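You operate a simulated robot arm through the tools that you are given. There is no shell and no other tool. Be economical: measure what you need, move in short steps, check, and stop when the job is done.

Carry out the task below with a simulated robot arm. There is one attempt and no reset: what you move stays moved.

TASK
True the flange to within 0.10 mm runout and lock it.
Fine: find the high spot, free the lock, wind the truing knob, lock, spin it round to check.

It is judged by the outcome, as a careful person would: the job done as asked, and still so three seconds after it is handed in. It fails if anything else is knocked over, pushed out of place, dropped, spilled or broken.

THE ROBOT
A 7-joint arm with a two-finger parallel gripper, fixed in place. Base frame: the origin is at the foot of the arm, x ahead of it, y to its left, z up; the work surface is at about z = 908. Readings come in mm, degrees, newtons and seconds.
With the tool pointing down near the work surface it reaches from about 300 to 680 mm from the base axis. Its first joint turns from -66.0 to 66.0 degrees. Payload 1.57 kg.
The tool frame sits at the grasp point between the pads (the TCP): z along the fingers, y along the line on which they close. The tips reach 30 mm beyond it. The gripper opens to 110 mm. The fingers are 24 mm wide and 12 mm thick; the gripper's body (48 by 112 mm) begins 78 mm behind the TCP.
Orientation is told as [roll, pitch, yaw] about the base's x, y, z axes, in that order, counted from this pose: with the fingers straight down and closing along the base's y, the tool's x points along the base's -x, its y along +y and its z along -z.

THE INTERFACE
- The arm moves only by the tool drive_tool. Its arguments are lists of equal length, an entry for each row: "offset": the shift along the tool's x, y, z in mm, a list of three; "rotation": the turn, a rotation vector about the tool's x, y, z in degrees, a list of three; "claw": the opening, from 0 (shut) to 1 (fully open). In form: {"offset": [[x, y, z], ...], "rotation": [[ax, ay, az], ...], "claw": [claw, ...]}. A call has 1 to 8 rows; each row shifts and turns the commanded pose from where the row before left it, along the tool's axes as they then stand. Rows are played at 5 a second. More than 50 mm and 8.6 degrees between two rows, or a gripper value outside its range, and nothing of the call is played. A pose out of reach is approached as far as the arm can. The call stops where the force on the tool passes 50 N (or 10 N more than at its start, if that is more) or the arm is blocked; 0.2 s more then pass. The fingers move at their own pace (about 108 mm/s each) and stop on an object; they squeeze with about 32 N. The grip force told is the motor's: it shows also when the fingers shut on nothing. Time passes only in rows, and 0.2 s behind the last, so rows that do not move let the fingers close. The reply holds the time, the measured pose of the TCP, the force on the tool along the base axes, the opening and the grip force, in the units named above and with some noise, with the torque about the TCP (base axes, N m) and any sound that the robot's microphone picked up.
- Cameras (640 x 400 px; columns grow to the right, rows downward): "scene" is fixed at [161, -387.9, 1411.6]; the picture's right is [0.83, -0.56, 0.00], its down [-0.29, -0.42, -0.86] and it looks along [0.49, 0.71, -0.51] (base axes); focal length 324 px, centre (320, 200). "wrist" rides on the gripper at [70, 16, -141] in the tool frame; the picture's right is [-0.23, 0.97, 0.00], its down [-0.86, -0.20, -0.48] and it looks along [-0.47, -0.11, 0.88] (tool axes); focal length 222 px, centre (320, 200). There is no depth. A picture from a camera that has moved, and an enlarged one, comes with that camera's place and axes in the base frame and with its lens.
- snapshot(camera): a new picture of that camera. It takes no simulated time.
- close_up(camera, box): a new picture of the part [left, top, right, bottom] of that camera's present view, enlarged. It takes no simulated time.
- hand_in(): hands the job in; it is judged then, once.

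Go step by step. Nothing tells you positions but the pictures and the camera data: compare them with the known pose of the tool, close in by small moves and look again before you grip or let go. The budget is 120 turns and 68 pictures, counting those below and the enlarged ones. Unless the task says otherwise, let go and move clear before handing in, and close with one line.

The tools are called after "Request:" by a JSON object that holds its "api" and its "payload". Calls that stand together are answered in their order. drive_tool: Moves the arm, as the interface text tells. Its arguments: {"type":"object","properties":{"offset":{"type":"array"},"rotation":{"type":"array"},"claw":{"type":"array"}},"required":["offset","rotation","claw"]} The other tools are called the same way: snapshot (camera) takes a picture; close_up (camera, box) takes an enlarged picture of a part of a camera's view; hand_in () hands the job in.

At the start:

```text
time_s: 0.0
tcp_pos: [346.8, 67.1, 1230.1]
ee_rot: [0.0, 0.0, -0.1]
contact_force: [-0.5, -1.4, -0.2]
moment: [0.04, 0.0, 0.04]
finger_gap: 110.0
grip_force: 0.0
```

scene: 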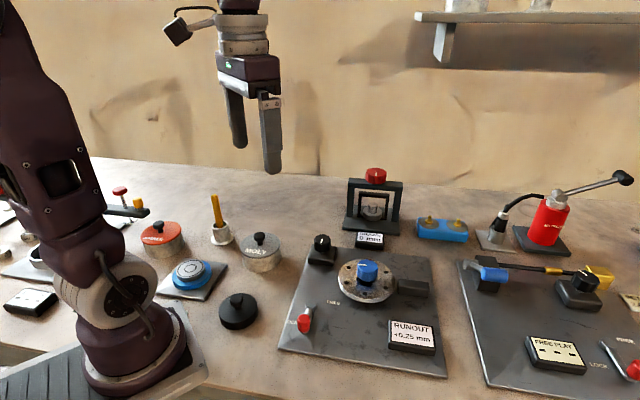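
wrist: 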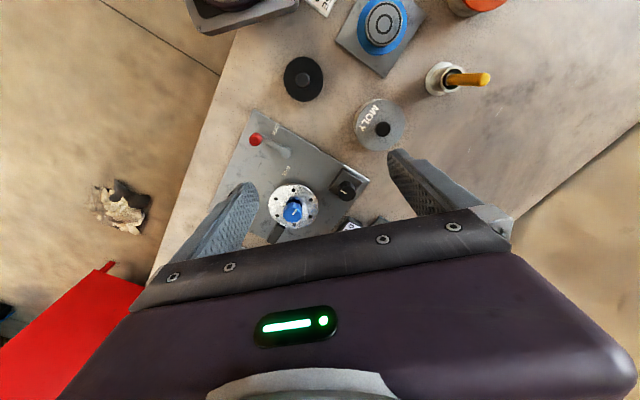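

I see a plate with a bolt-holed flange, a blue hub knob, a black knob, a red lever and a RUNOUT display reading about +0.25 mm. I'll zoom in on it before moving.

Request:
{"api": "close_up", "payload": {"camera": "scene", "box": [270, 220, 450, 380]}}

Request:
{"api": "close_up", "payload": {"camera": "wrist", "box": [200, 100, 400, 250]}}

```text
2.50 times, centred on (360, 300) of scene
camera zoom: at [161.0, -387.9, 1411.6], right [0.83, -0.56, 0.0], down [-0.29, -0.42, -0.86], along [0.49, 0.71, -0.51], focal length 811 px, centre (220, -50)
```

zoom: 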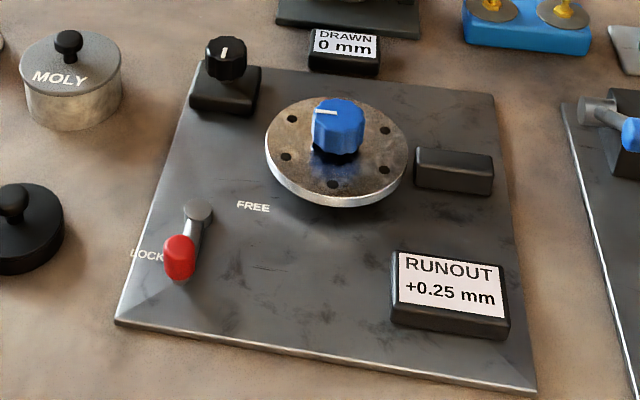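

```text
2.67 times, centred on (300, 175) of wrist
camera zoom: at [276.4, 83.5, 1373.0], right [0.23, 0.97, 0.0], down [0.86, -0.2, 0.48], along [0.47, -0.11, -0.88], focal length 592 px, centre (373, 267)
```

zoom: 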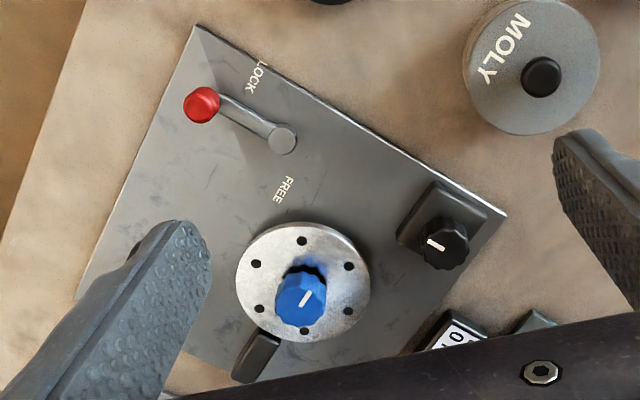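

The blue knob, which spins the flange, triangulates to about (521, -35, 951). The black truing knob is near (497, 90, 945), and the red lever tip is near (350, -65, 934) with its pivot at (389, -14). I'll move above the blue knob and look again.

Request:
{"api": "drive_tool", "payload": {"offset": [[-21.8, -12.8, 21.2], [-21.8, -12.8, 21.2], [-21.8, -12.8, 21.2], [-21.8, -12.8, 21.2], [-21.8, -12.8, 21.2], [-21.8, -12.8, 21.2], [-21.8, -12.8, 21.2], [-21.8, -12.8, 21.2]], "rotation": [[0, 0, 0], [0, 0, 0], [0, 0, 0], [0, 0, 0], [0, 0, 0], [0, 0, 0], [0, 0, 0], [0, 0, 0]], "claw": [0.5, 0.5, 0.5, 0.5, 0.5, 0.5, 0.5, 0.5]}}

Request:
{"api": "snapshot", "payload": {"camera": "wrist"}}

Request:
{"api": "snapshot", "payload": {"camera": "scene"}}

```text
time_s: 1.8
tcp_pos: [521.7, -37.9, 1063.4]
ee_rot: [0.0, 0.1, 0.0]
contact_force: [-0.5, 0.5, -0.8]
moment: [-0.02, -0.01, 0.0]
finger_gap: 54.8
grip_force: 0.1
```

```text
63 pictures are left
camera wrist: at [451.2, -19.9, 1204.6], right [0.23, 0.97, 0.0], down [0.85, -0.2, 0.48], along [0.47, -0.11, -0.88], focal length 222 px, centre (320, 200)
```

wrist: 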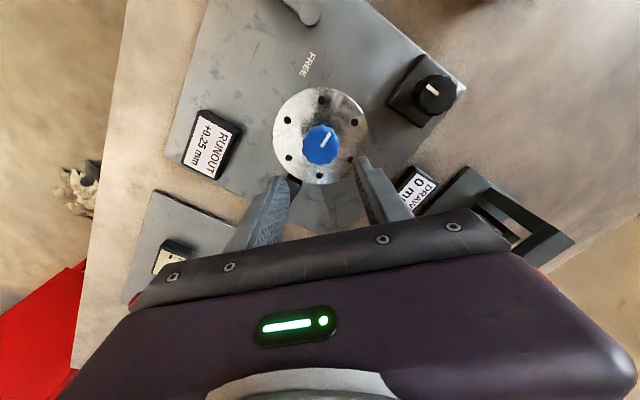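

```text
62 pictures are left
```

scene: 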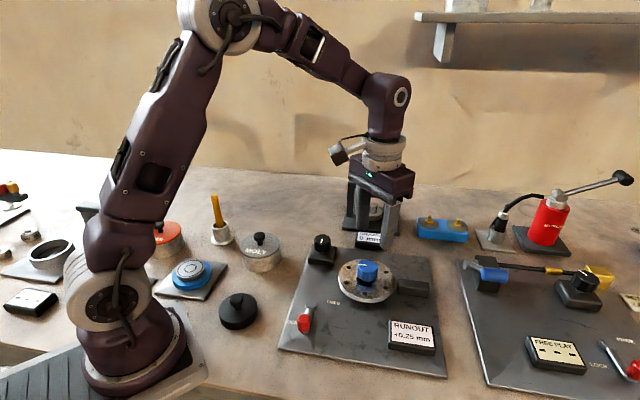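

The knob looks to be about 12 mm nearer the base than my TCP. I'll shift and descend partway, then check.

Request:
{"api": "drive_tool", "payload": {"offset": [[6, 1.5, 25], [6, 1.5, 25]], "rotation": [[0, 0, 0], [0, 0, 0]], "claw": [0.5, 0.5]}}

Request:
{"api": "snapshot", "payload": {"camera": "wrist"}}

Request:
{"api": "close_up", "payload": {"camera": "scene", "box": [290, 180, 450, 300]}}

```text
time_s: 2.4
tcp_pos: [509.9, -34.2, 1012.4]
ee_rot: [0.0, 0.0, 0.0]
contact_force: [-0.3, -0.9, -0.5]
moment: [0.02, 0.02, -0.06]
finger_gap: 55.2
grip_force: 0.0
```

```text
61 pictures are left
camera wrist: at [440.2, -17.0, 1154.3], right [0.23, 0.97, 0.0], down [0.85, -0.2, 0.48], along [0.47, -0.11, -0.88], focal length 222 px, centre (320, 200)
```

wrist: 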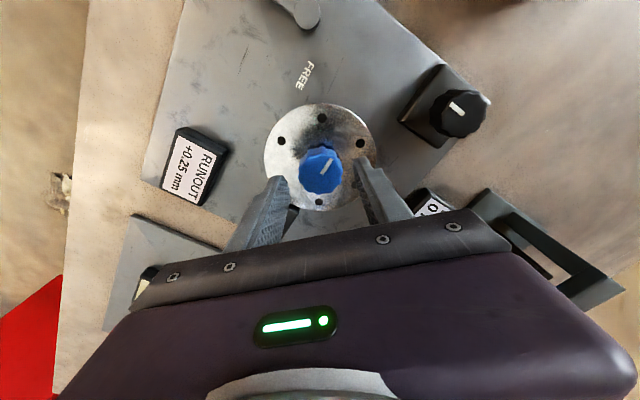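

```text
3.33 times, centred on (370, 240) of scene
camera zoom: at [161.0, -387.9, 1411.6], right [0.83, -0.56, 0.0], down [-0.29, -0.42, -0.86], along [0.49, 0.71, -0.51], focal length 1082 px, centre (153, 67)
```

zoom: 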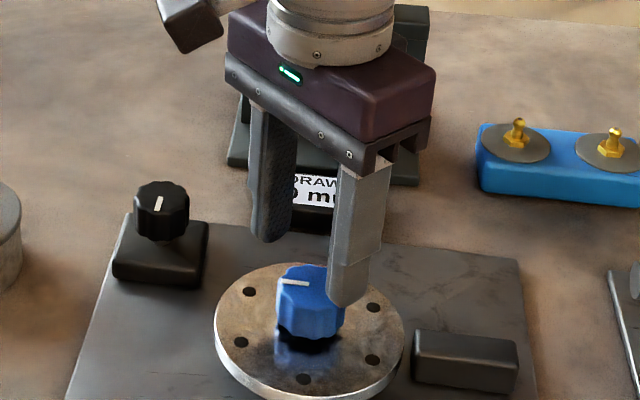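

The alignment looks good. I'll descend around the knob, then close.

Request:
{"api": "drive_tool", "payload": {"offset": [[0, 0, 12], [0, 0, 12], [0, 0, 10]], "rotation": [[0, 0, 0], [0, 0, 0], [0, 0, 0]], "claw": [0.5, 0.5, 0.5]}}

Request:
{"api": "close_up", "payload": {"camera": "scene", "box": [290, 200, 450, 320]}}

Request:
{"api": "snapshot", "payload": {"camera": "wrist"}}

```text
time_s: 3.2
tcp_pos: [508.4, -32.7, 977.9]
ee_rot: [0.0, 0.1, 0.0]
contact_force: [0.1, 0.1, -0.2]
moment: [-0.02, 0.02, 0.0]
finger_gap: 55.1
grip_force: 0.2
```

```text
3.33 times, centred on (370, 260) of scene
camera zoom: at [161.0, -387.9, 1411.6], right [0.83, -0.56, 0.0], down [-0.29, -0.42, -0.86], along [0.49, 0.71, -0.51], focal length 1082 px, centre (153, 0)
```

zoom: 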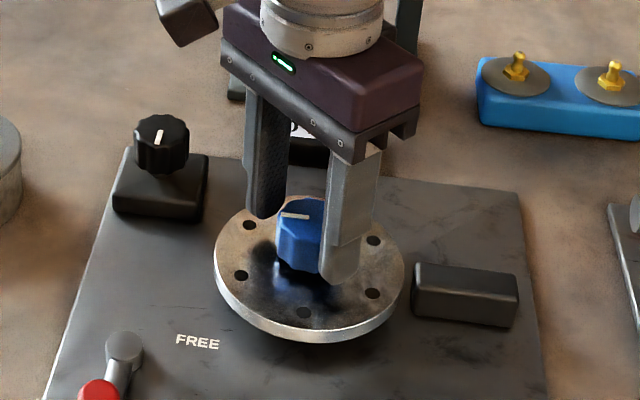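

```text
58 pictures are left
camera wrist: at [439.1, -16.0, 1119.8], right [0.23, 0.97, 0.0], down [0.85, -0.2, 0.48], along [0.47, -0.11, -0.88], focal length 222 px, centre (320, 200)
```

wrist: 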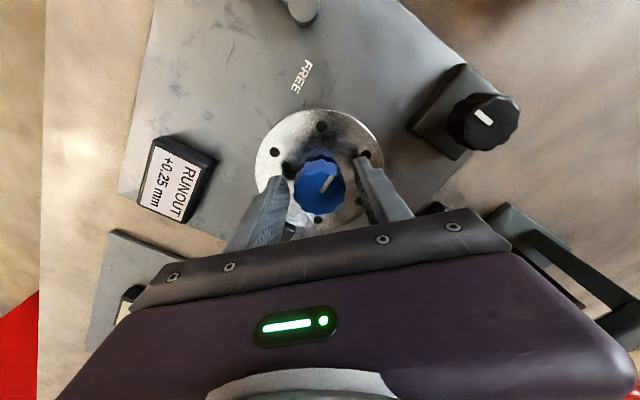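

The tool is centred on the knob. Closing gently and reading the grip.

Request:
{"api": "drive_tool", "payload": {"offset": [[0, 0, 2], [0, 0, 0], [0, 0, 0]], "rotation": [[0, 0, 0], [0, 0, 0], [0, 0, 0]], "claw": [0.2, 0.1, 0.1]}}

Request:
{"api": "drive_tool", "payload": {"offset": [[0, 0, 0], [0, 0, 0], [0, 0, 0], [0, 0, 0]], "rotation": [[0, 0, 7.5], [0, 0, 7.5], [0, 0, 7.5], [0, 0, 7.5]], "claw": [0.1, 0.1, 0.1, 0.1]}}

Request:
{"api": "close_up", "payload": {"camera": "scene", "box": [290, 230, 450, 370]}}

```text
time_s: 4.0
tcp_pos: [510.2, -35.2, 977.1]
ee_rot: [-0.1, -0.1, -0.1]
contact_force: [0.6, -23.1, 24.7]
moment: [-0.38, 0.16, -0.15]
finger_gap: 41.6
grip_force: 45.3
```

```text
time_s: 5.0
tcp_pos: [508.8, -31.7, 975.7]
ee_rot: [0.1, 0.0, -29.9]
contact_force: [8.1, -1.8, 14.0]
moment: [-0.44, -0.87, 0.06]
finger_gap: 41.0
grip_force: 44.7
```

```text
2.86 times, centred on (370, 300) of scene
camera zoom: at [161.0, -388.0, 1411.6], right [0.83, -0.56, 0.0], down [-0.29, -0.42, -0.86], along [0.49, 0.71, -0.51], focal length 927 px, centre (177, -86)
```

zoom: 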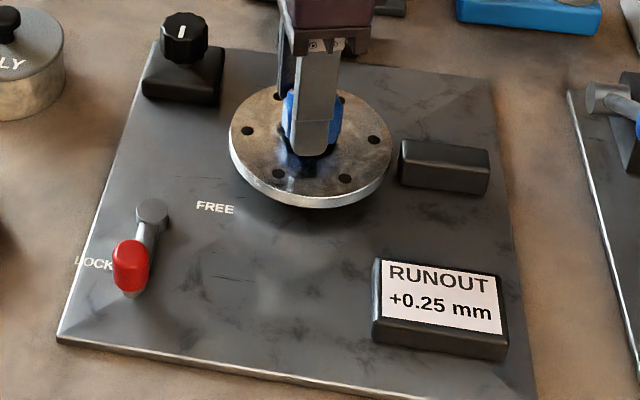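

The flange turned with the knob, though the reading stayed at +0.25. There's an upward contact load, so I'll lift 1.5 mm and keep turning.

Request:
{"api": "drive_tool", "payload": {"offset": [[0, 0, -1.5], [0, 0, 0], [0, 0, 0], [0, 0, 0], [0, 0, 0], [0, 0, 0], [0, 0, 0]], "rotation": [[0, 0, 0], [0, 0, 8], [0, 0, 8], [0, 0, 8], [0, 0, 8], [0, 0, 8], [0, 0, 0]], "claw": [0.1, 0.1, 0.1, 0.1, 0.1, 0.1, 0.1]}}

Request:
{"api": "close_up", "payload": {"camera": "scene", "box": [290, 230, 450, 370]}}

```text
time_s: 6.0
tcp_pos: [510.7, -29.4, 976.0]
ee_rot: [0.4, 0.2, -53.0]
contact_force: [9.4, 4.7, -9.2]
moment: [-0.51, 0.19, 0.13]
finger_gap: 40.7
grip_force: 45.3
stopped in row 5: the force on the tool passed its limit (the readings are from after the stop); the commanded pose is now the measured one
```

```text
2.86 times, centred on (370, 300) of scene
camera zoom: at [161.4, -387.8, 1411.6], right [0.83, -0.56, 0.0], down [-0.29, -0.42, -0.86], along [0.48, 0.71, -0.51], focal length 927 px, centre (177, -86)
```

zoom: 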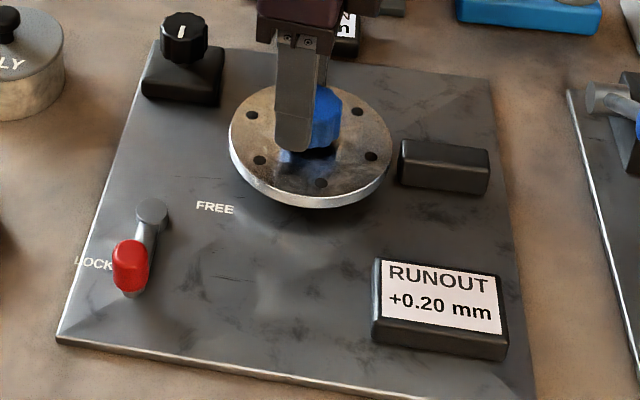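

The reading fell to +0.20, so it varies with angle, but the force limit tripped, which suggests I'm slightly off the knob's axis. I'll open and re-centre.

Request:
{"api": "drive_tool", "payload": {"offset": [[0, 0, 0], [0, 0, 0]], "rotation": [[0, 0, 0], [0, 0, 0]], "claw": [0.55, 0.55]}}

Request:
{"api": "snapshot", "payload": {"camera": "wrist"}}

```text
time_s: 6.6
tcp_pos: [510.0, -30.0, 975.9]
ee_rot: [0.4, 0.1, -53.1]
contact_force: [0.8, -0.1, 0.3]
moment: [-0.03, 0.01, 0.0]
finger_gap: 60.4
grip_force: 0.0
```

```text
55 pictures are left
camera wrist: at [480.0, 36.4, 1118.4], right [0.91, 0.4, 0.01], down [0.35, -0.81, 0.48], along [0.2, -0.43, -0.88], focal length 222 px, centre (320, 200)
```

wrist: 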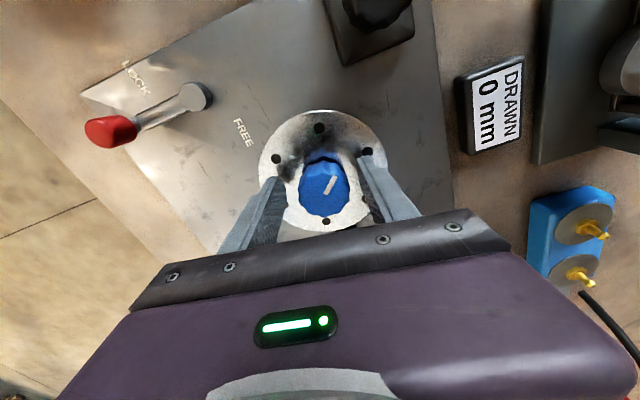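

The contact data at three yaws puts the knob axis at about (515, -35). The readings of 0.25, 0.25 and 0.20 fit a peak of roughly 0.26 with the flange turned about -15°. I'll re-centre, go a bit deeper and regrip.

Request:
{"api": "drive_tool", "payload": {"offset": [[-3.6, 0.5, 0], [-3.6, 0.4, 0], [0, 0, 3], [0, 0, 3], [0, 0, 0]], "rotation": [[0, 0, 0], [0, 0, 0], [0, 0, 0], [0, 0, 0], [0, 0, 0]], "claw": [0.55, 0.55, 0.55, 0.55, 0.55]}}

Request:
{"api": "drive_tool", "payload": {"offset": [[0, 0, 0], [0, 0, 0], [0, 0, 0]], "rotation": [[0, 0, 0], [0, 0, 0], [0, 0, 0]], "claw": [0.2, 0.2, 0.2]}}

```text
time_s: 7.8
tcp_pos: [514.9, -33.8, 970.8]
ee_rot: [0.3, 0.1, -53.1]
contact_force: [0.1, -0.6, 0.7]
moment: [0.02, 0.01, 0.03]
finger_gap: 60.7
grip_force: 0.0
```

```text
time_s: 8.6
tcp_pos: [515.8, -34.9, 969.7]
ee_rot: [0.4, 0.1, -53.0]
contact_force: [4.9, 2.1, -1.5]
moment: [-0.7, 0.8, 0.02]
finger_gap: 40.6
grip_force: 44.9
```

The grip is good and the side load is low. Turning back 38° to about -15°.

Request:
{"api": "drive_tool", "payload": {"offset": [[0, 0, 0], [0, 0, 0], [0, 0, 0], [0, 0, 0], [0, 0, 0], [0, 0, 0]], "rotation": [[0, 0, -7.6], [0, 0, -7.6], [0, 0, -7.6], [0, 0, -7.6], [0, 0, -7.6], [0, 0, 0]], "claw": [0.2, 0.2, 0.2, 0.2, 0.2, 0.2]}}

Request:
{"api": "close_up", "payload": {"camera": "scene", "box": [290, 230, 450, 370]}}

```text
time_s: 10.0
tcp_pos: [514.8, -35.8, 970.2]
ee_rot: [0.3, -0.3, -15.0]
contact_force: [1.8, -8.7, -3.3]
moment: [-1.06, 0.64, 0.0]
finger_gap: 41.1
grip_force: 45.0
```

```text
2.86 times, centred on (370, 300) of scene
camera zoom: at [161.1, -388.2, 1411.5], right [0.83, -0.56, 0.0], down [-0.29, -0.42, -0.86], along [0.49, 0.71, -0.51], focal length 927 px, centre (177, -86)
```

zoom: 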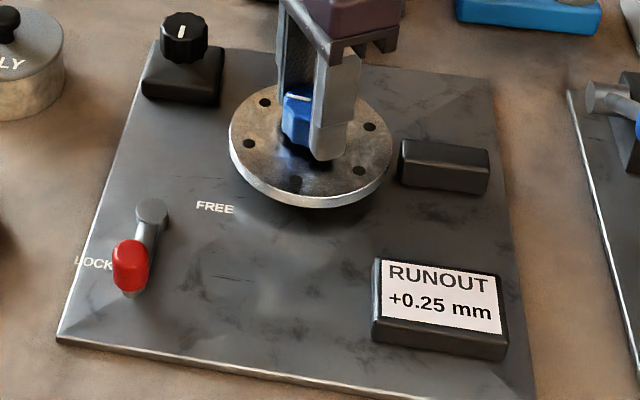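

The reading is +0.25 again. I'll turn on to about +45° to bracket the peak.

Request:
{"api": "drive_tool", "payload": {"offset": [[0, 0, 0], [0, 0, 0], [0, 0, 0], [0, 0, 0], [0, 0, 0]], "rotation": [[0, 0, -7.5], [0, 0, -7.5], [0, 0, -7.5], [0, 0, -7.5], [0, 0, 0]], "claw": [0.2, 0.2, 0.2, 0.2, 0.2]}}

Request:
{"api": "close_up", "payload": {"camera": "scene", "box": [290, 230, 450, 370]}}

Request:
{"api": "drive_tool", "payload": {"offset": [[0, 0, 0], [0, 0, 0], [0, 0, 0], [0, 0, 0], [0, 0, 0]], "rotation": [[0, 0, -7.5], [0, 0, -7.5], [0, 0, -7.5], [0, 0, -7.5], [0, 0, 0]], "claw": [0.2, 0.2, 0.2, 0.2, 0.2]}}

Request:
{"api": "close_up", "payload": {"camera": "scene", "box": [290, 230, 450, 370]}}

```text
time_s: 11.2
tcp_pos: [514.2, -35.4, 969.2]
ee_rot: [0.3, -0.3, 15.1]
contact_force: [-0.2, -19.0, -14.6]
moment: [-0.57, -1.06, -0.02]
finger_gap: 40.6
grip_force: 44.7
```

```text
2.86 times, centred on (370, 300) of scene
camera zoom: at [161.2, -388.5, 1411.4], right [0.83, -0.56, 0.0], down [-0.29, -0.42, -0.86], along [0.49, 0.71, -0.51], focal length 927 px, centre (177, -86)
```

zoom: 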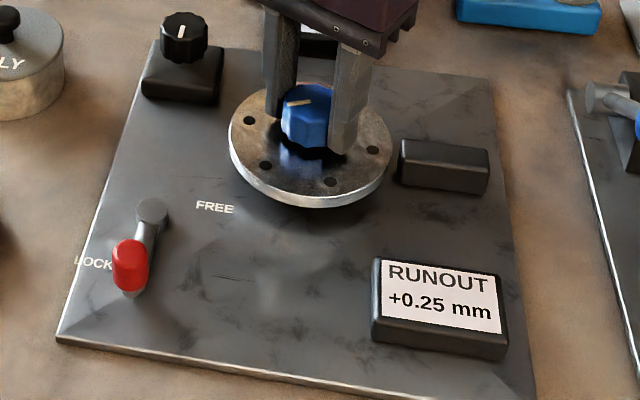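

```text
time_s: 12.4
tcp_pos: [514.7, -36.3, 969.9]
ee_rot: [0.0, -0.3, 45.0]
contact_force: [13.3, -27.1, -22.4]
moment: [-0.86, 0.41, 0.0]
finger_gap: 41.0
grip_force: 45.0
```

```text
2.86 times, centred on (370, 300) of scene
camera zoom: at [161.7, -388.7, 1411.3], right [0.83, -0.56, 0.0], down [-0.29, -0.42, -0.86], along [0.48, 0.71, -0.51], focal length 927 px, centre (177, -86)
```

zoom: 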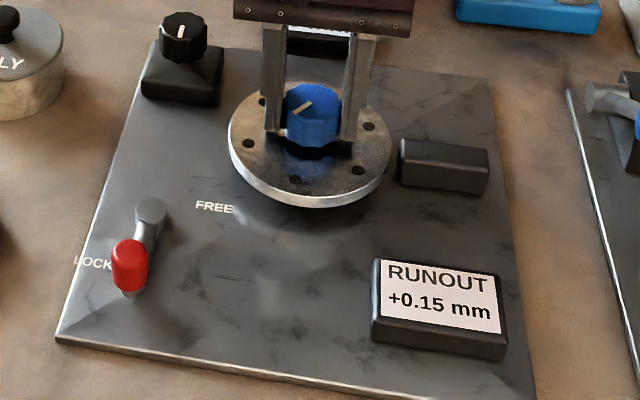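

The display seems to step by 0.05. The peak fits about 0.26 with the flange at -11°. I'll relax the grip to shed the side load, regrip and turn back to -11°.

Request:
{"api": "drive_tool", "payload": {"offset": [[0, 0, 0], [0, 0, 0], [0, 0, 0], [0, 0, 0]], "rotation": [[0, 0, 0], [0, 0, 0], [0, 0, 0], [0, 0, 0]], "claw": [0.5, 0.5, 0.2, 0.2]}}

Request:
{"api": "drive_tool", "payload": {"offset": [[0, 0, 0], [0, 0, 0], [0, 0, 0], [0, 0, 0], [0, 0, 0], [0, 0, 0], [0, 0, 0], [0, 0, 0]], "rotation": [[0, 0, 8], [0, 0, 8], [0, 0, 8], [0, 0, 8], [0, 0, 8], [0, 0, 8], [0, 0, 8], [0, 0, 0]], "claw": [0.2, 0.2, 0.2, 0.2, 0.2, 0.2, 0.2, 0.2]}}

```text
time_s: 13.4
tcp_pos: [516.4, -35.3, 970.6]
ee_rot: [-0.1, -0.5, 44.9]
contact_force: [12.1, -12.3, -2.6]
moment: [0.3, -0.52, 0.01]
finger_gap: 40.9
grip_force: 44.7
```

```text
time_s: 15.2
tcp_pos: [516.0, -35.3, 970.9]
ee_rot: [0.3, -0.3, -11.2]
contact_force: [11.8, -17.9, 15.0]
moment: [-1.44, -0.25, -0.09]
finger_gap: 40.9
grip_force: 45.1
```

The high spot is now at the indicator. I'll open, retract upward and head toward the lever to look at it.

Request:
{"api": "drive_tool", "payload": {"offset": [[0, 0, 0], [0, 0, 0], [0, 0, -30], [0, 0, -40], [0, 0, -30]], "rotation": [[0, 0, 0], [0, 0, 0], [0, 0, 0], [0, 0, 0], [0, 0, 0]], "claw": [0.55, 0.55, 0.55, 0.55, 0.55]}}

Request:
{"api": "drive_tool", "payload": {"offset": [[26, -3, 0], [26, -3, 0], [26, -3, 0], [26, -3, 0], [0, 0, 0]], "rotation": [[0, 0, 0], [0, 0, 0], [0, 0, 0], [0, 0, 0], [0, 0, 0]], "claw": [0.0, 0.0, 0.0, 0.0, 0.0]}}

Request:
{"api": "snapshot", "payload": {"camera": "wrist"}}

Request:
{"api": "close_up", "payload": {"camera": "scene", "box": [270, 220, 450, 380]}}

```text
time_s: 16.4
tcp_pos: [516.0, -35.9, 1069.9]
ee_rot: [0.3, -0.2, -11.2]
contact_force: [0.3, -0.3, -0.1]
moment: [0.02, 0.07, 0.0]
finger_gap: 60.4
grip_force: 0.1
```

```text
time_s: 17.6
tcp_pos: [408.8, -28.0, 1068.8]
ee_rot: [0.3, -0.2, -11.0]
contact_force: [0.8, -0.4, 1.0]
moment: [0.02, -0.03, -0.01]
finger_gap: 0.0
grip_force: 20.9
```

```text
51 pictures are left
camera wrist: at [343.5, 2.0, 1210.2], right [0.41, 0.91, 0.01], down [0.8, -0.36, 0.48], along [0.44, -0.19, -0.88], focal length 222 px, centre (320, 200)
```

wrist: 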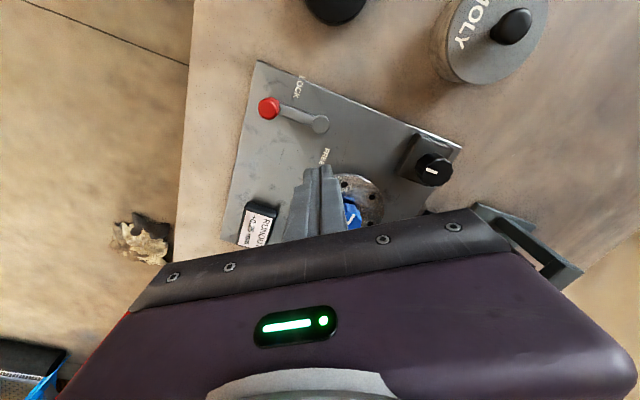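

```text
2.50 times, centred on (360, 300) of scene
camera zoom: at [161.0, -387.9, 1411.6], right [0.83, -0.56, 0.0], down [-0.29, -0.42, -0.86], along [0.49, 0.71, -0.51], focal length 811 px, centre (220, -50)
```

zoom: 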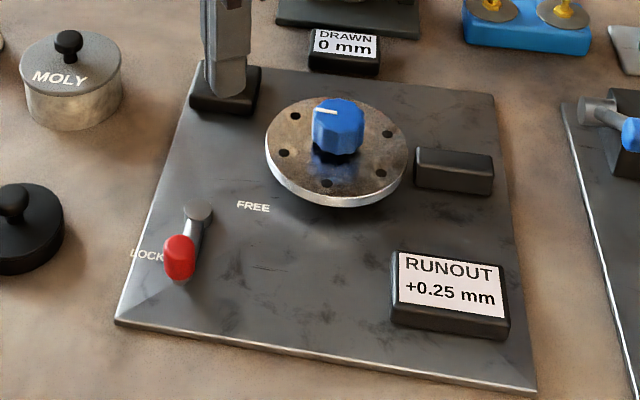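

The reading at the high spot is +0.25. The lever knob is about (348, -62) and its pivot about (387, -17), so FREE should be a swing of about 80° counter-clockwise. I'll bring the closed fingers to the LOCK side of the knob, yawed to -41°.

Request:
{"api": "drive_tool", "payload": {"offset": [[0, 0, 0], [0, 0, 0], [0, 0, 0], [0, 0, 0], [12.9, -16.5, 10], [12.9, -16.5, 10], [12.9, -16.5, 10], [12.9, -16.5, 10]], "rotation": [[0, 0, 7.5], [0, 0, 7.5], [0, 0, 7.5], [0, 0, 7.5], [0, 0, 0], [0, 0, 0], [0, 0, 0], [0, 0, 0]], "claw": [0, 0, 0, 0, 0, 0, 0, 0]}}

Request:
{"api": "drive_tool", "payload": {"offset": [[0, 0, 20], [0, 0, 15]], "rotation": [[0, 0, 0], [0, 0, 0]], "claw": [0, 0]}}

Request:
{"api": "snapshot", "payload": {"camera": "wrist"}}

Request:
{"api": "close_up", "payload": {"camera": "scene", "box": [210, 220, 390, 380]}}

```text
time_s: 19.4
tcp_pos: [328.2, -43.4, 1027.8]
ee_rot: [0.4, 0.0, -41.0]
contact_force: [0.0, -0.8, 0.0]
moment: [0.03, 0.02, -0.01]
finger_gap: 0.0
grip_force: 20.9
```

```text
time_s: 20.0
tcp_pos: [329.7, -42.6, 995.0]
ee_rot: [0.3, 0.0, -41.0]
contact_force: [0.0, 0.4, 0.6]
moment: [0.01, 0.01, 0.0]
finger_gap: 0.2
grip_force: 21.3
```

```text
49 pictures are left
camera wrist: at [285.6, 15.5, 1136.4], right [0.81, 0.59, 0.01], down [0.51, -0.71, 0.48], along [0.28, -0.38, -0.88], focal length 222 px, centre (320, 200)
```

wrist: 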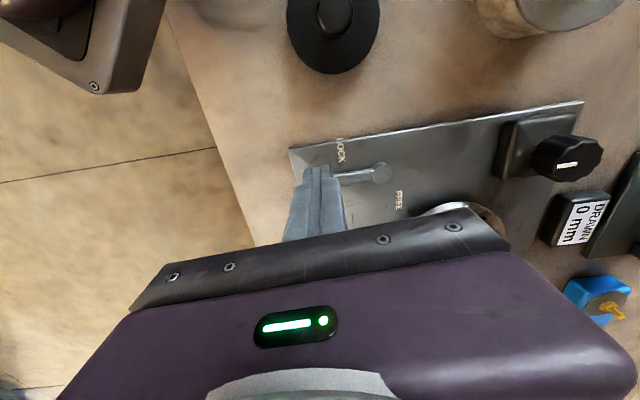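

```text
2.50 times, centred on (300, 300) of scene
camera zoom: at [161.0, -387.9, 1411.6], right [0.83, -0.56, 0.0], down [-0.29, -0.42, -0.86], along [0.49, 0.71, -0.51], focal length 811 px, centre (370, -50)
```

zoom: 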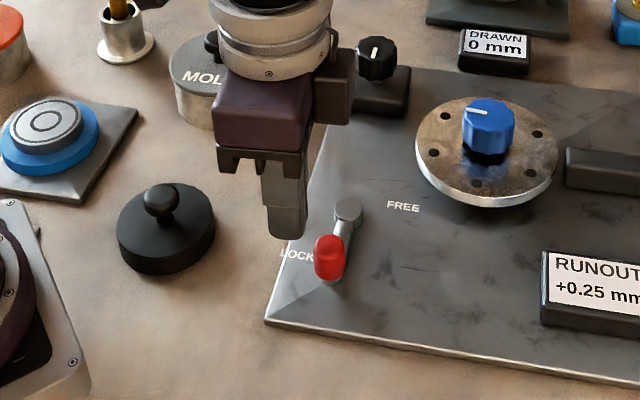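

There's clear space beside the knob. I'll lower to knob height, then sweep along the arc in small steps.

Request:
{"api": "drive_tool", "payload": {"offset": [[0, 0, 18], [0, 0, 17], [0, 0, 0]], "rotation": [[0, 0, 0], [0, 0, 0], [0, 0, 0]], "claw": [0, 0, 0]}}

Request:
{"api": "close_up", "payload": {"camera": "scene", "box": [210, 220, 390, 380]}}

```text
time_s: 20.8
tcp_pos: [328.5, -44.1, 958.1]
ee_rot: [0.4, -0.1, -41.1]
contact_force: [-1.4, 0.1, 0.4]
moment: [0.02, -0.01, 0.02]
finger_gap: 0.0
grip_force: 21.5
```

```text
2.50 times, centred on (300, 300) of scene
camera zoom: at [161.0, -387.9, 1411.6], right [0.83, -0.56, 0.0], down [-0.29, -0.42, -0.86], along [0.49, 0.71, -0.51], focal length 811 px, centre (370, -50)
```

zoom: 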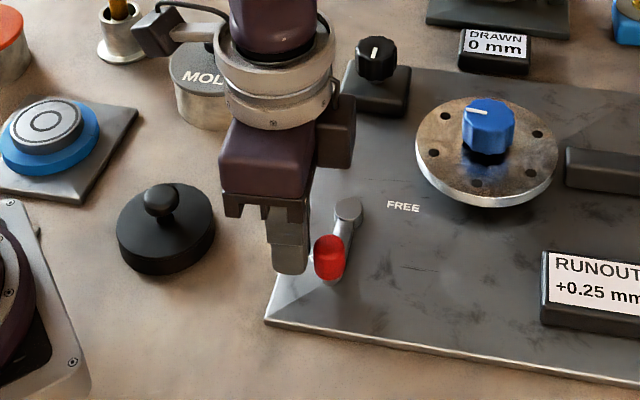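

The finger is beside the knob at the right height. First push along the arc.

Request:
{"api": "drive_tool", "payload": {"offset": [[-6, 0, 0], [-8.6, -2.3, 0], [-8.6, -2.3, 0], [-8.6, -2.3, 0], [-8.6, -2.3, 0]], "rotation": [[0, 0, 0], [0, 0, -8], [0, 0, -8], [0, 0, -8], [0, 0, -8]], "claw": [0, 0, 0, 0, 0]}}

Request:
{"api": "close_up", "payload": {"camera": "scene", "box": [210, 220, 390, 380]}}

```text
time_s: 22.0
tcp_pos: [359.2, -71.1, 959.6]
ee_rot: [0.3, -0.2, -8.9]
contact_force: [0.0, 0.2, 0.5]
moment: [-0.01, 0.03, -0.01]
finger_gap: 0.0
grip_force: 21.1
```

```text
2.50 times, centred on (300, 300) of scene
camera zoom: at [161.0, -387.9, 1411.6], right [0.83, -0.56, 0.0], down [-0.29, -0.42, -0.86], along [0.49, 0.71, -0.51], focal length 811 px, centre (370, -50)
```

zoom: 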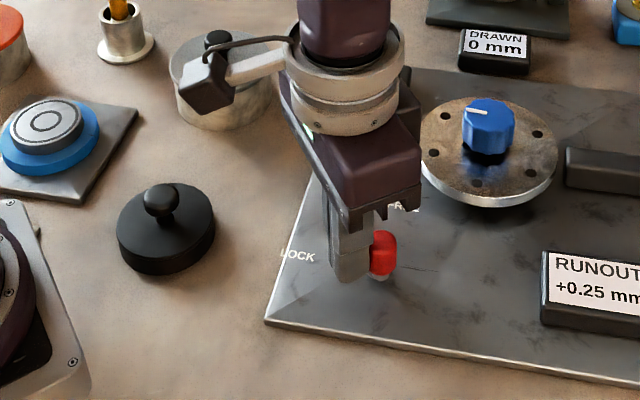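

The lever is swinging freely. Continuing.

Request:
{"api": "drive_tool", "payload": {"offset": [[-8.6, -2.3, 0], [-8.6, -2.3, 0], [-8.6, -2.3, 0], [-8.6, -2.3, 0]], "rotation": [[0, 0, -8], [0, 0, -8], [0, 0, -8], [0, 0, -8]], "claw": [0, 0, 0, 0]}}

Request:
{"api": "close_up", "payload": {"camera": "scene", "box": [270, 220, 450, 380]}}

```text
time_s: 23.0
tcp_pos: [393.2, -78.6, 959.7]
ee_rot: [0.1, -0.4, 23.1]
contact_force: [0.8, -1.1, 0.4]
moment: [-0.04, 0.01, 0.03]
finger_gap: 0.1
grip_force: 21.3
```

```text
2.50 times, centred on (360, 300) of scene
camera zoom: at [161.0, -387.9, 1411.6], right [0.83, -0.56, 0.0], down [-0.29, -0.42, -0.86], along [0.49, 0.71, -0.51], focal length 811 px, centre (220, -50)
```

zoom: 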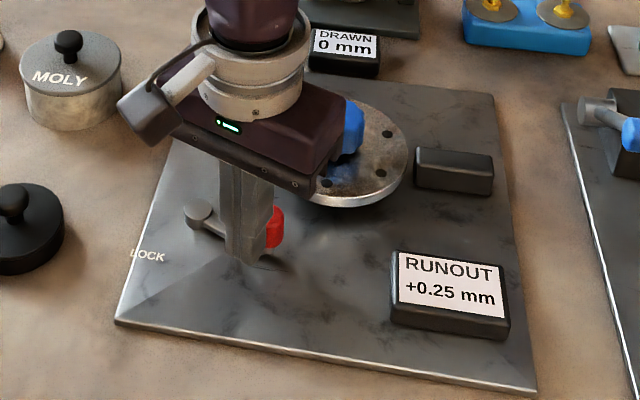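

The lever is about 65° round with no resistance yet. Continuing toward the stop.

Request:
{"api": "drive_tool", "payload": {"offset": [[-8.6, -2.3, 0], [-8.6, -2.3, 0], [-6, -1.6, 0]], "rotation": [[0, 0, -8], [0, 0, -8], [0, 0, -5]], "claw": [0, 0, 0]}}

Request:
{"api": "close_up", "payload": {"camera": "scene", "box": [270, 220, 450, 380]}}

```text
time_s: 23.8
tcp_pos: [415.3, -72.7, 959.9]
ee_rot: [0.1, -0.4, 44.1]
contact_force: [-0.1, -1.0, -0.1]
moment: [-0.01, 0.01, -0.02]
finger_gap: 0.1
grip_force: 21.3
```

```text
2.50 times, centred on (360, 300) of scene
camera zoom: at [161.0, -388.0, 1411.6], right [0.83, -0.56, 0.0], down [-0.29, -0.42, -0.86], along [0.49, 0.71, -0.51], focal length 811 px, centre (220, -50)
```

zoom: 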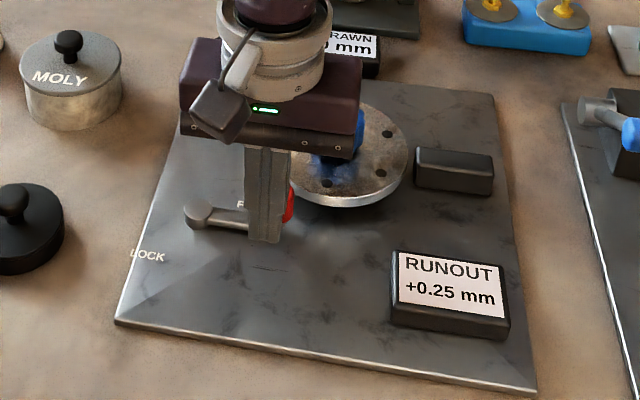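

The lever is now alongside FREE. A little more, to feel for the end stop.

Request:
{"api": "drive_tool", "payload": {"offset": [[-4.3, -1.2, 0], [-4.3, -1.2, 0], [-4.3, -1.2, 0]], "rotation": [[0, 0, -4], [0, 0, -4], [0, 0, -4]], "claw": [0, 0, 0]}}

Request:
{"api": "close_up", "payload": {"camera": "scene", "box": [270, 220, 450, 380]}}

```text
time_s: 24.5
tcp_pos: [418.2, -72.8, 959.3]
ee_rot: [0.5, 0.6, 51.5]
contact_force: [-11.5, -11.1, 8.0]
moment: [-0.13, 0.04, -0.05]
finger_gap: 0.0
grip_force: 20.8
stopped in row 3: the force on the tool passed its limit (the readings are from after the stop); the commanded pose is now the measured one
```

```text
2.50 times, centred on (360, 300) of scene
camera zoom: at [160.6, -388.2, 1411.6], right [0.83, -0.56, 0.0], down [-0.29, -0.42, -0.86], along [0.49, 0.71, -0.51], focal length 811 px, centre (220, -50)
```

zoom: 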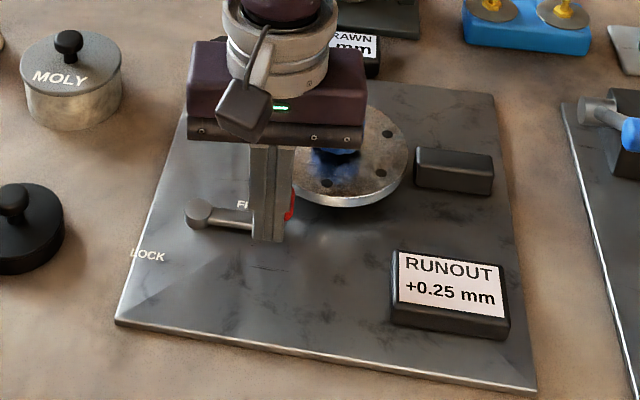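

The stop has been reached, so the lever is at FREE. I'll back off, rise and move over the black truing knob with the claw half open.

Request:
{"api": "drive_tool", "payload": {"offset": [[8, 0, 0], [8, 0, -10], [0, 0, -40], [0, 0, -45]], "rotation": [[0, 0, 0], [0, 0, 0], [0, 0, 0], [0, 0, 0]], "claw": [0, 0, 0, 0]}}

Request:
{"api": "drive_tool", "payload": {"offset": [[0, 0, 0], [0, 0, 0], [0, 0, 0], [0, 0, 0], [0, 0, 0], [0, 0, 0], [0, 0, 0]], "rotation": [[0, 0, 7.4], [0, 0, 7.4], [0, 0, 7.4], [0, 0, 7.4], [0, 0, 7.4], [0, 0, 7.3], [0, 0, 7.3]], "claw": [0.5, 0.5, 0.5, 0.5, 0.5, 0.5, 0.5]}}

Request:
{"api": "drive_tool", "payload": {"offset": [[-18, 33, 0], [-18, 33, 0], [-18, 33, 0], [-18, 33, 0], [-18, 33, 0], [0, 0, 0]], "rotation": [[0, 0, 0], [0, 0, 0], [0, 0, 0], [0, 0, 0], [0, 0, 0], [0, 0, 0]], "claw": [0.5, 0.5, 0.5, 0.5, 0.5, 0.5]}}

Request:
{"api": "snapshot", "payload": {"camera": "wrist"}}

Request:
{"api": "close_up", "payload": {"camera": "scene", "box": [270, 220, 450, 380]}}

```text
time_s: 25.5
tcp_pos: [411.2, -82.2, 1053.7]
ee_rot: [0.4, 0.4, 51.7]
contact_force: [0.0, -0.3, 0.2]
moment: [-0.01, -0.02, 0.02]
finger_gap: 0.0
grip_force: 21.0
```

```text
time_s: 27.1
tcp_pos: [409.1, -84.7, 1055.5]
ee_rot: [-0.1, 0.5, -0.1]
contact_force: [0.3, -1.0, 0.6]
moment: [0.01, 0.01, -0.02]
finger_gap: 55.0
grip_force: 0.1
```

```text
time_s: 28.5
tcp_pos: [501.9, 81.9, 1054.3]
ee_rot: [-0.1, 0.5, 0.0]
contact_force: [0.4, 0.2, 0.3]
moment: [-0.01, 0.01, -0.01]
finger_gap: 55.0
grip_force: 0.0
```

```text
42 pictures are left
camera wrist: at [432.9, 99.0, 1196.6], right [0.23, 0.97, 0.0], down [0.86, -0.2, 0.47], along [0.46, -0.11, -0.88], focal length 222 px, centre (320, 200)
```

wrist: 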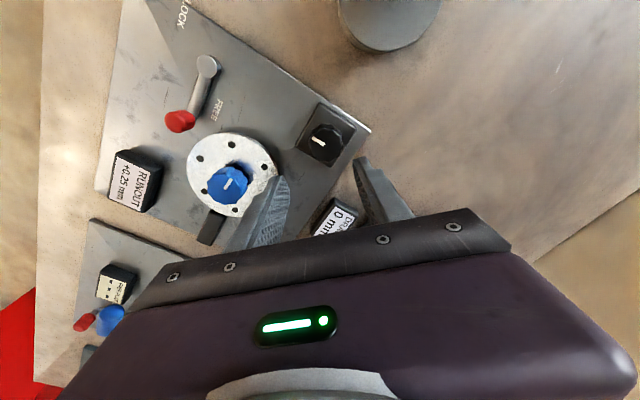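

```text
2.50 times, centred on (360, 300) of scene
camera zoom: at [161.0, -387.9, 1411.6], right [0.83, -0.56, 0.0], down [-0.29, -0.42, -0.86], along [0.49, 0.71, -0.51], focal length 811 px, centre (220, -50)
```

zoom: 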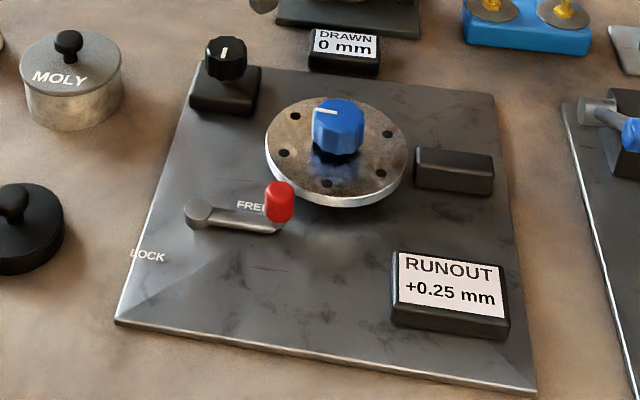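

The lever sits at FREE. The truing knob is at about (495, 87), so I'll align and descend partway to check.

Request:
{"api": "drive_tool", "payload": {"offset": [[3.2, 2.5, 20], [3.2, 2.5, 20], [0, 0, 12], [0, 0, 0]], "rotation": [[0, 0, 0], [0, 0, 0], [0, 0, 0], [0, 0, 0]], "claw": [0.5, 0.5, 0.5, 0.5]}}

Request:
{"api": "snapshot", "payload": {"camera": "wrist"}}

Request:
{"api": "close_up", "payload": {"camera": "scene", "box": [260, 180, 400, 290]}}

```text
time_s: 29.5
tcp_pos: [492.7, 85.2, 1000.9]
ee_rot: [-0.1, 0.5, 0.1]
contact_force: [0.3, -0.4, -0.8]
moment: [0.0, 0.0, 0.03]
finger_gap: 55.0
grip_force: 0.1
```

```text
40 pictures are left
camera wrist: at [423.5, 103.9, 1144.4], right [0.23, 0.97, 0.0], down [0.86, -0.2, 0.47], along [0.46, -0.11, -0.88], focal length 222 px, centre (320, 200)
```

wrist: 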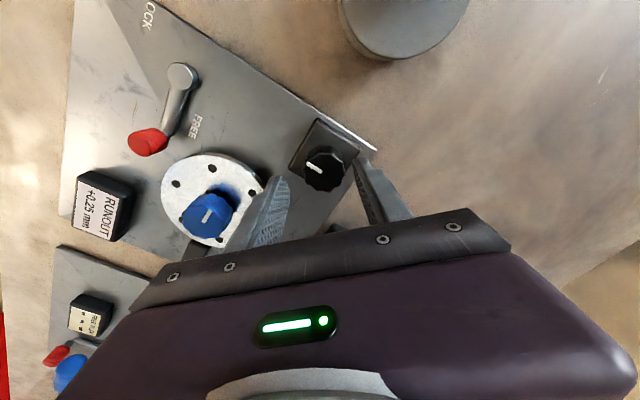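

```text
3.64 times, centred on (330, 235) of scene
camera zoom: at [161.0, -387.9, 1411.6], right [0.83, -0.56, 0.0], down [-0.29, -0.42, -0.86], along [0.49, 0.71, -0.51], focal length 1180 px, centre (284, 73)
```

zoom: 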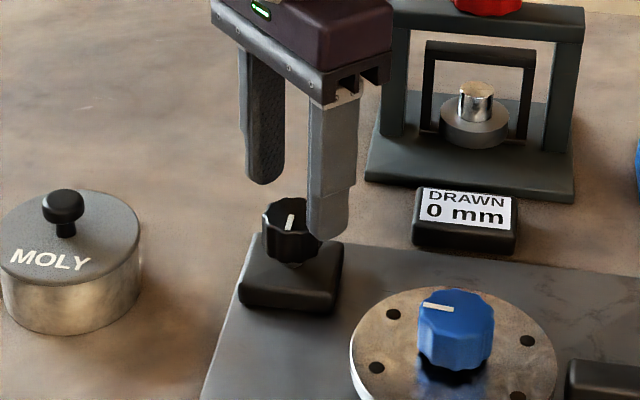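

Nearly centred. I'll nudge and descend to the knob's height.

Request:
{"api": "drive_tool", "payload": {"offset": [[-0.8, 1.3, 9], [0, 0, 10], [0, 0, 0]], "rotation": [[0, 0, 0], [0, 0, 0], [0, 0, 0]], "claw": [0.5, 0.5, 0.5]}}

Request:
{"api": "snapshot", "payload": {"camera": "wrist"}}

Request:
{"api": "close_up", "payload": {"camera": "scene", "box": [260, 180, 400, 290]}}

```text
time_s: 30.3
tcp_pos: [491.8, 86.7, 983.8]
ee_rot: [-0.1, 0.4, 0.2]
contact_force: [-0.1, 0.2, 0.9]
moment: [-0.01, 0.0, -0.01]
finger_gap: 55.1
grip_force: 0.1
```

```text
38 pictures are left
camera wrist: at [423.1, 104.6, 1125.6], right [0.23, 0.97, 0.0], down [0.86, -0.2, 0.47], along [0.46, -0.11, -0.88], focal length 222 px, centre (320, 200)
```

wrist: 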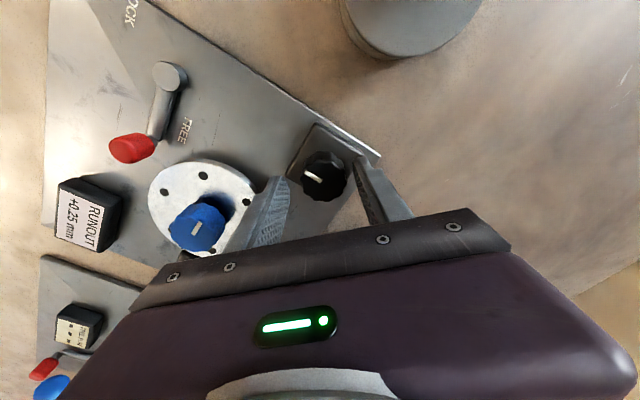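

```text
3.64 times, centred on (330, 235) of scene
camera zoom: at [161.0, -387.9, 1411.6], right [0.83, -0.56, 0.0], down [-0.29, -0.42, -0.86], along [0.49, 0.71, -0.51], focal length 1180 px, centre (284, 73)
```

zoom: 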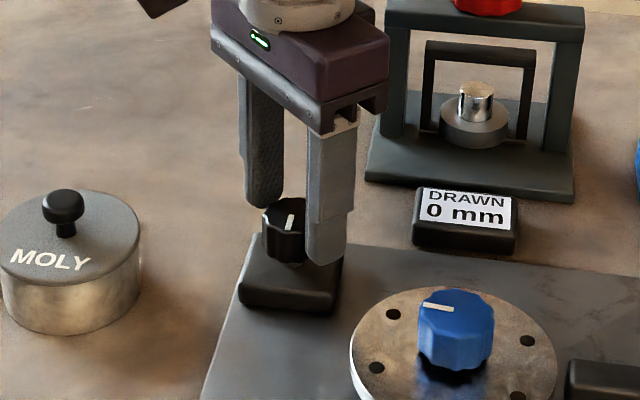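

The knob is slightly toward +y. I'll nudge 2.5 mm and close to feel the centring.

Request:
{"api": "drive_tool", "payload": {"offset": [[0.5, 2.5, 1], [0, 0, 0], [0, 0, 0], [0, 0, 0]], "rotation": [[0, 0, 0], [0, 0, 0], [0, 0, 0], [0, 0, 0]], "claw": [0.5, 0.15, 0.15, 0.15]}}

Request:
{"api": "snapshot", "payload": {"camera": "wrist"}}

```text
time_s: 31.3
tcp_pos: [493.6, 90.7, 981.5]
ee_rot: [0.0, 0.6, 0.1]
contact_force: [-0.4, 2.7, -1.7]
moment: [0.36, -0.1, 0.01]
finger_gap: 37.2
grip_force: 43.6
```

```text
36 pictures are left
camera wrist: at [423.8, 107.1, 1124.6], right [0.23, 0.97, 0.0], down [0.86, -0.2, 0.47], along [0.46, -0.11, -0.88], focal length 222 px, centre (320, 200)
```

wrist: 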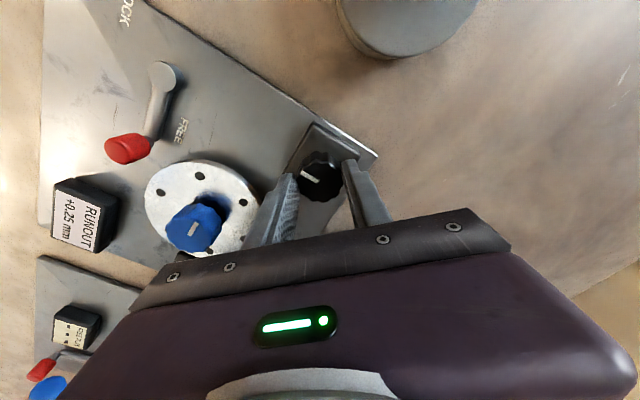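

Gripped with low side load. Trial turn of 16° clockwise seen from above (yaw -16°), then read the display.

Request:
{"api": "drive_tool", "payload": {"offset": [[0, 0, 0], [0, 0, 0], [0, 0, 0]], "rotation": [[0, 0, 8], [0, 0, 8], [0, 0, 0]], "claw": [0.15, 0.15, 0.15]}}

Request:
{"api": "close_up", "payload": {"camera": "scene", "box": [290, 220, 450, 360]}}

```text
time_s: 32.1
tcp_pos: [492.6, 90.6, 981.9]
ee_rot: [-0.1, 0.5, -16.0]
contact_force: [-2.7, 9.2, 8.4]
moment: [0.55, 0.38, -0.01]
finger_gap: 37.4
grip_force: 43.7
```

```text
2.86 times, centred on (370, 290) of scene
camera zoom: at [160.8, -387.7, 1411.7], right [0.83, -0.56, 0.0], down [-0.29, -0.42, -0.86], along [0.49, 0.71, -0.51], focal length 927 px, centre (177, -57)
```

zoom: 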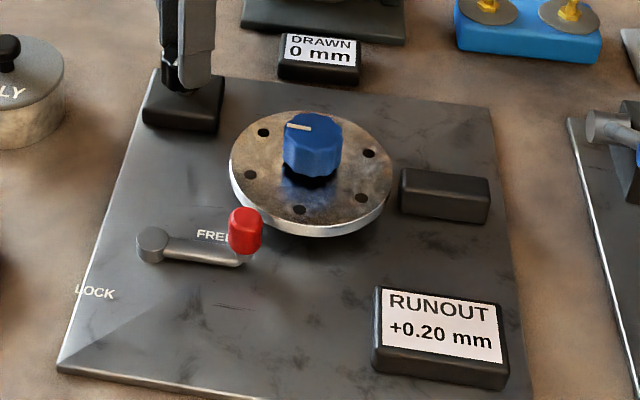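

The reading dropped to +0.20, so that's the right direction. I'll turn 32° more.

Request:
{"api": "drive_tool", "payload": {"offset": [[0, 0, 0], [0, 0, 0], [0, 0, 0], [0, 0, 0], [0, 0, 0]], "rotation": [[0, 0, 8], [0, 0, 8], [0, 0, 8], [0, 0, 8], [0, 0, 0]], "claw": [0.15, 0.15, 0.15, 0.15, 0.15]}}

Request:
{"api": "close_up", "payload": {"camera": "scene", "box": [290, 220, 450, 360]}}

```text
time_s: 33.3
tcp_pos: [493.4, 89.7, 982.5]
ee_rot: [-0.5, 0.3, -48.1]
contact_force: [1.8, 8.1, 9.7]
moment: [0.68, -0.07, 0.04]
finger_gap: 37.4
grip_force: 43.2
```

```text
2.86 times, centred on (370, 290) of scene
camera zoom: at [160.9, -387.7, 1411.7], right [0.83, -0.56, 0.0], down [-0.29, -0.42, -0.86], along [0.49, 0.71, -0.51], focal length 927 px, centre (177, -57)
```

zoom: 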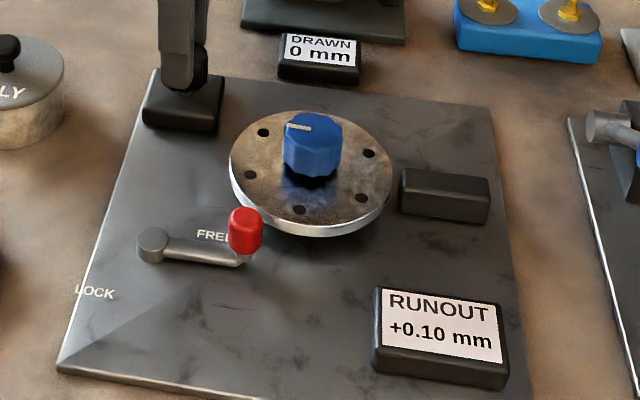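

+0.10 after 48°, about 0.0033 mm per degree, which puts zero near 78°. I'll go 16° more and then step finely to find the display's change points.

Request:
{"api": "drive_tool", "payload": {"offset": [[0, 0, 0], [0, 0, 0], [0, 0, 0], [0, 0, 0]], "rotation": [[0, 0, 8], [0, 0, 8], [0, 0, 7], [0, 0, 0]], "claw": [0.15, 0.15, 0.15, 0.15]}}

Request:
{"api": "close_up", "payload": {"camera": "scene", "box": [290, 220, 450, 360]}}

```text
time_s: 34.3
tcp_pos: [493.0, 90.3, 981.9]
ee_rot: [-0.4, 0.1, -71.0]
contact_force: [2.5, 12.5, 4.4]
moment: [0.85, -0.35, 0.0]
finger_gap: 37.6
grip_force: 43.9
```

```text
2.86 times, centred on (370, 290) of scene
camera zoom: at [161.0, -387.6, 1411.7], right [0.83, -0.56, 0.0], down [-0.29, -0.42, -0.86], along [0.49, 0.71, -0.51], focal length 927 px, centre (177, -57)
```

zoom: 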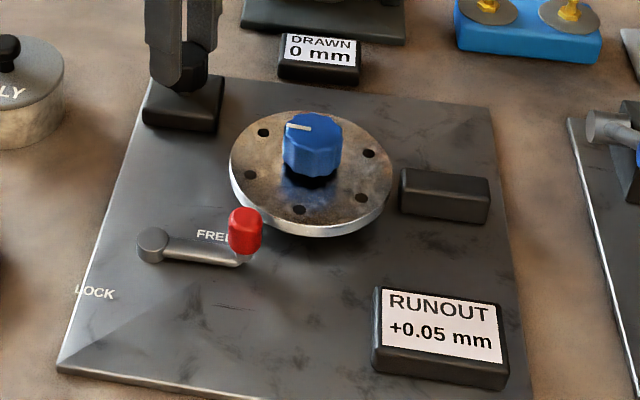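

+0.05 at 71°. Another 8°.

Request:
{"api": "drive_tool", "payload": {"offset": [[0, 0, 0], [0, 0, 0]], "rotation": [[0, 0, 6], [0, 0, 0]], "claw": [0.15, 0.15]}}

Request:
{"api": "close_up", "payload": {"camera": "scene", "box": [360, 300, 450, 360]}}

Request:
{"api": "drive_tool", "payload": {"offset": [[0, 0, 0], [0, 0, 0]], "rotation": [[0, 0, 6], [0, 0, 0]], "claw": [0.15, 0.15]}}

Request:
{"api": "close_up", "payload": {"camera": "scene", "box": [360, 300, 450, 360]}}

```text
time_s: 34.9
tcp_pos: [494.0, 90.1, 981.6]
ee_rot: [-0.6, 0.1, -76.8]
contact_force: [6.7, 13.7, 0.1]
moment: [0.86, -0.49, 0.0]
finger_gap: 37.2
grip_force: 43.4
```

```text
6.67 times, centred on (405, 330) of scene
camera zoom: at [161.2, -387.6, 1411.7], right [0.83, -0.56, 0.0], down [-0.29, -0.42, -0.86], along [0.48, 0.71, -0.51], focal length 2163 px, centre (-247, -667)
```

zoom: 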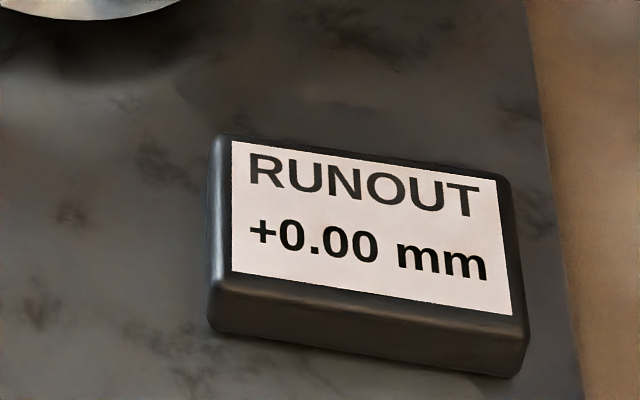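

```text
time_s: 35.5
tcp_pos: [492.0, 88.9, 982.0]
ee_rot: [-0.5, -0.1, -82.9]
contact_force: [7.0, 14.7, 7.6]
moment: [0.84, -0.42, 0.0]
finger_gap: 37.6
grip_force: 43.5
```

```text
6.67 times, centred on (405, 330) of scene
camera zoom: at [161.0, -387.6, 1411.7], right [0.83, -0.56, 0.0], down [-0.29, -0.42, -0.86], along [0.49, 0.71, -0.51], focal length 2163 px, centre (-247, -667)
```

zoom: 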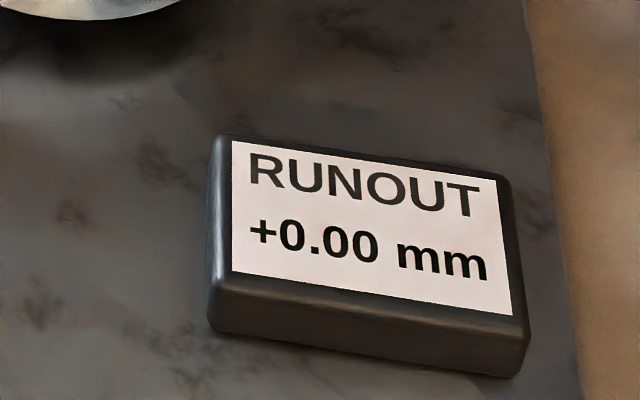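

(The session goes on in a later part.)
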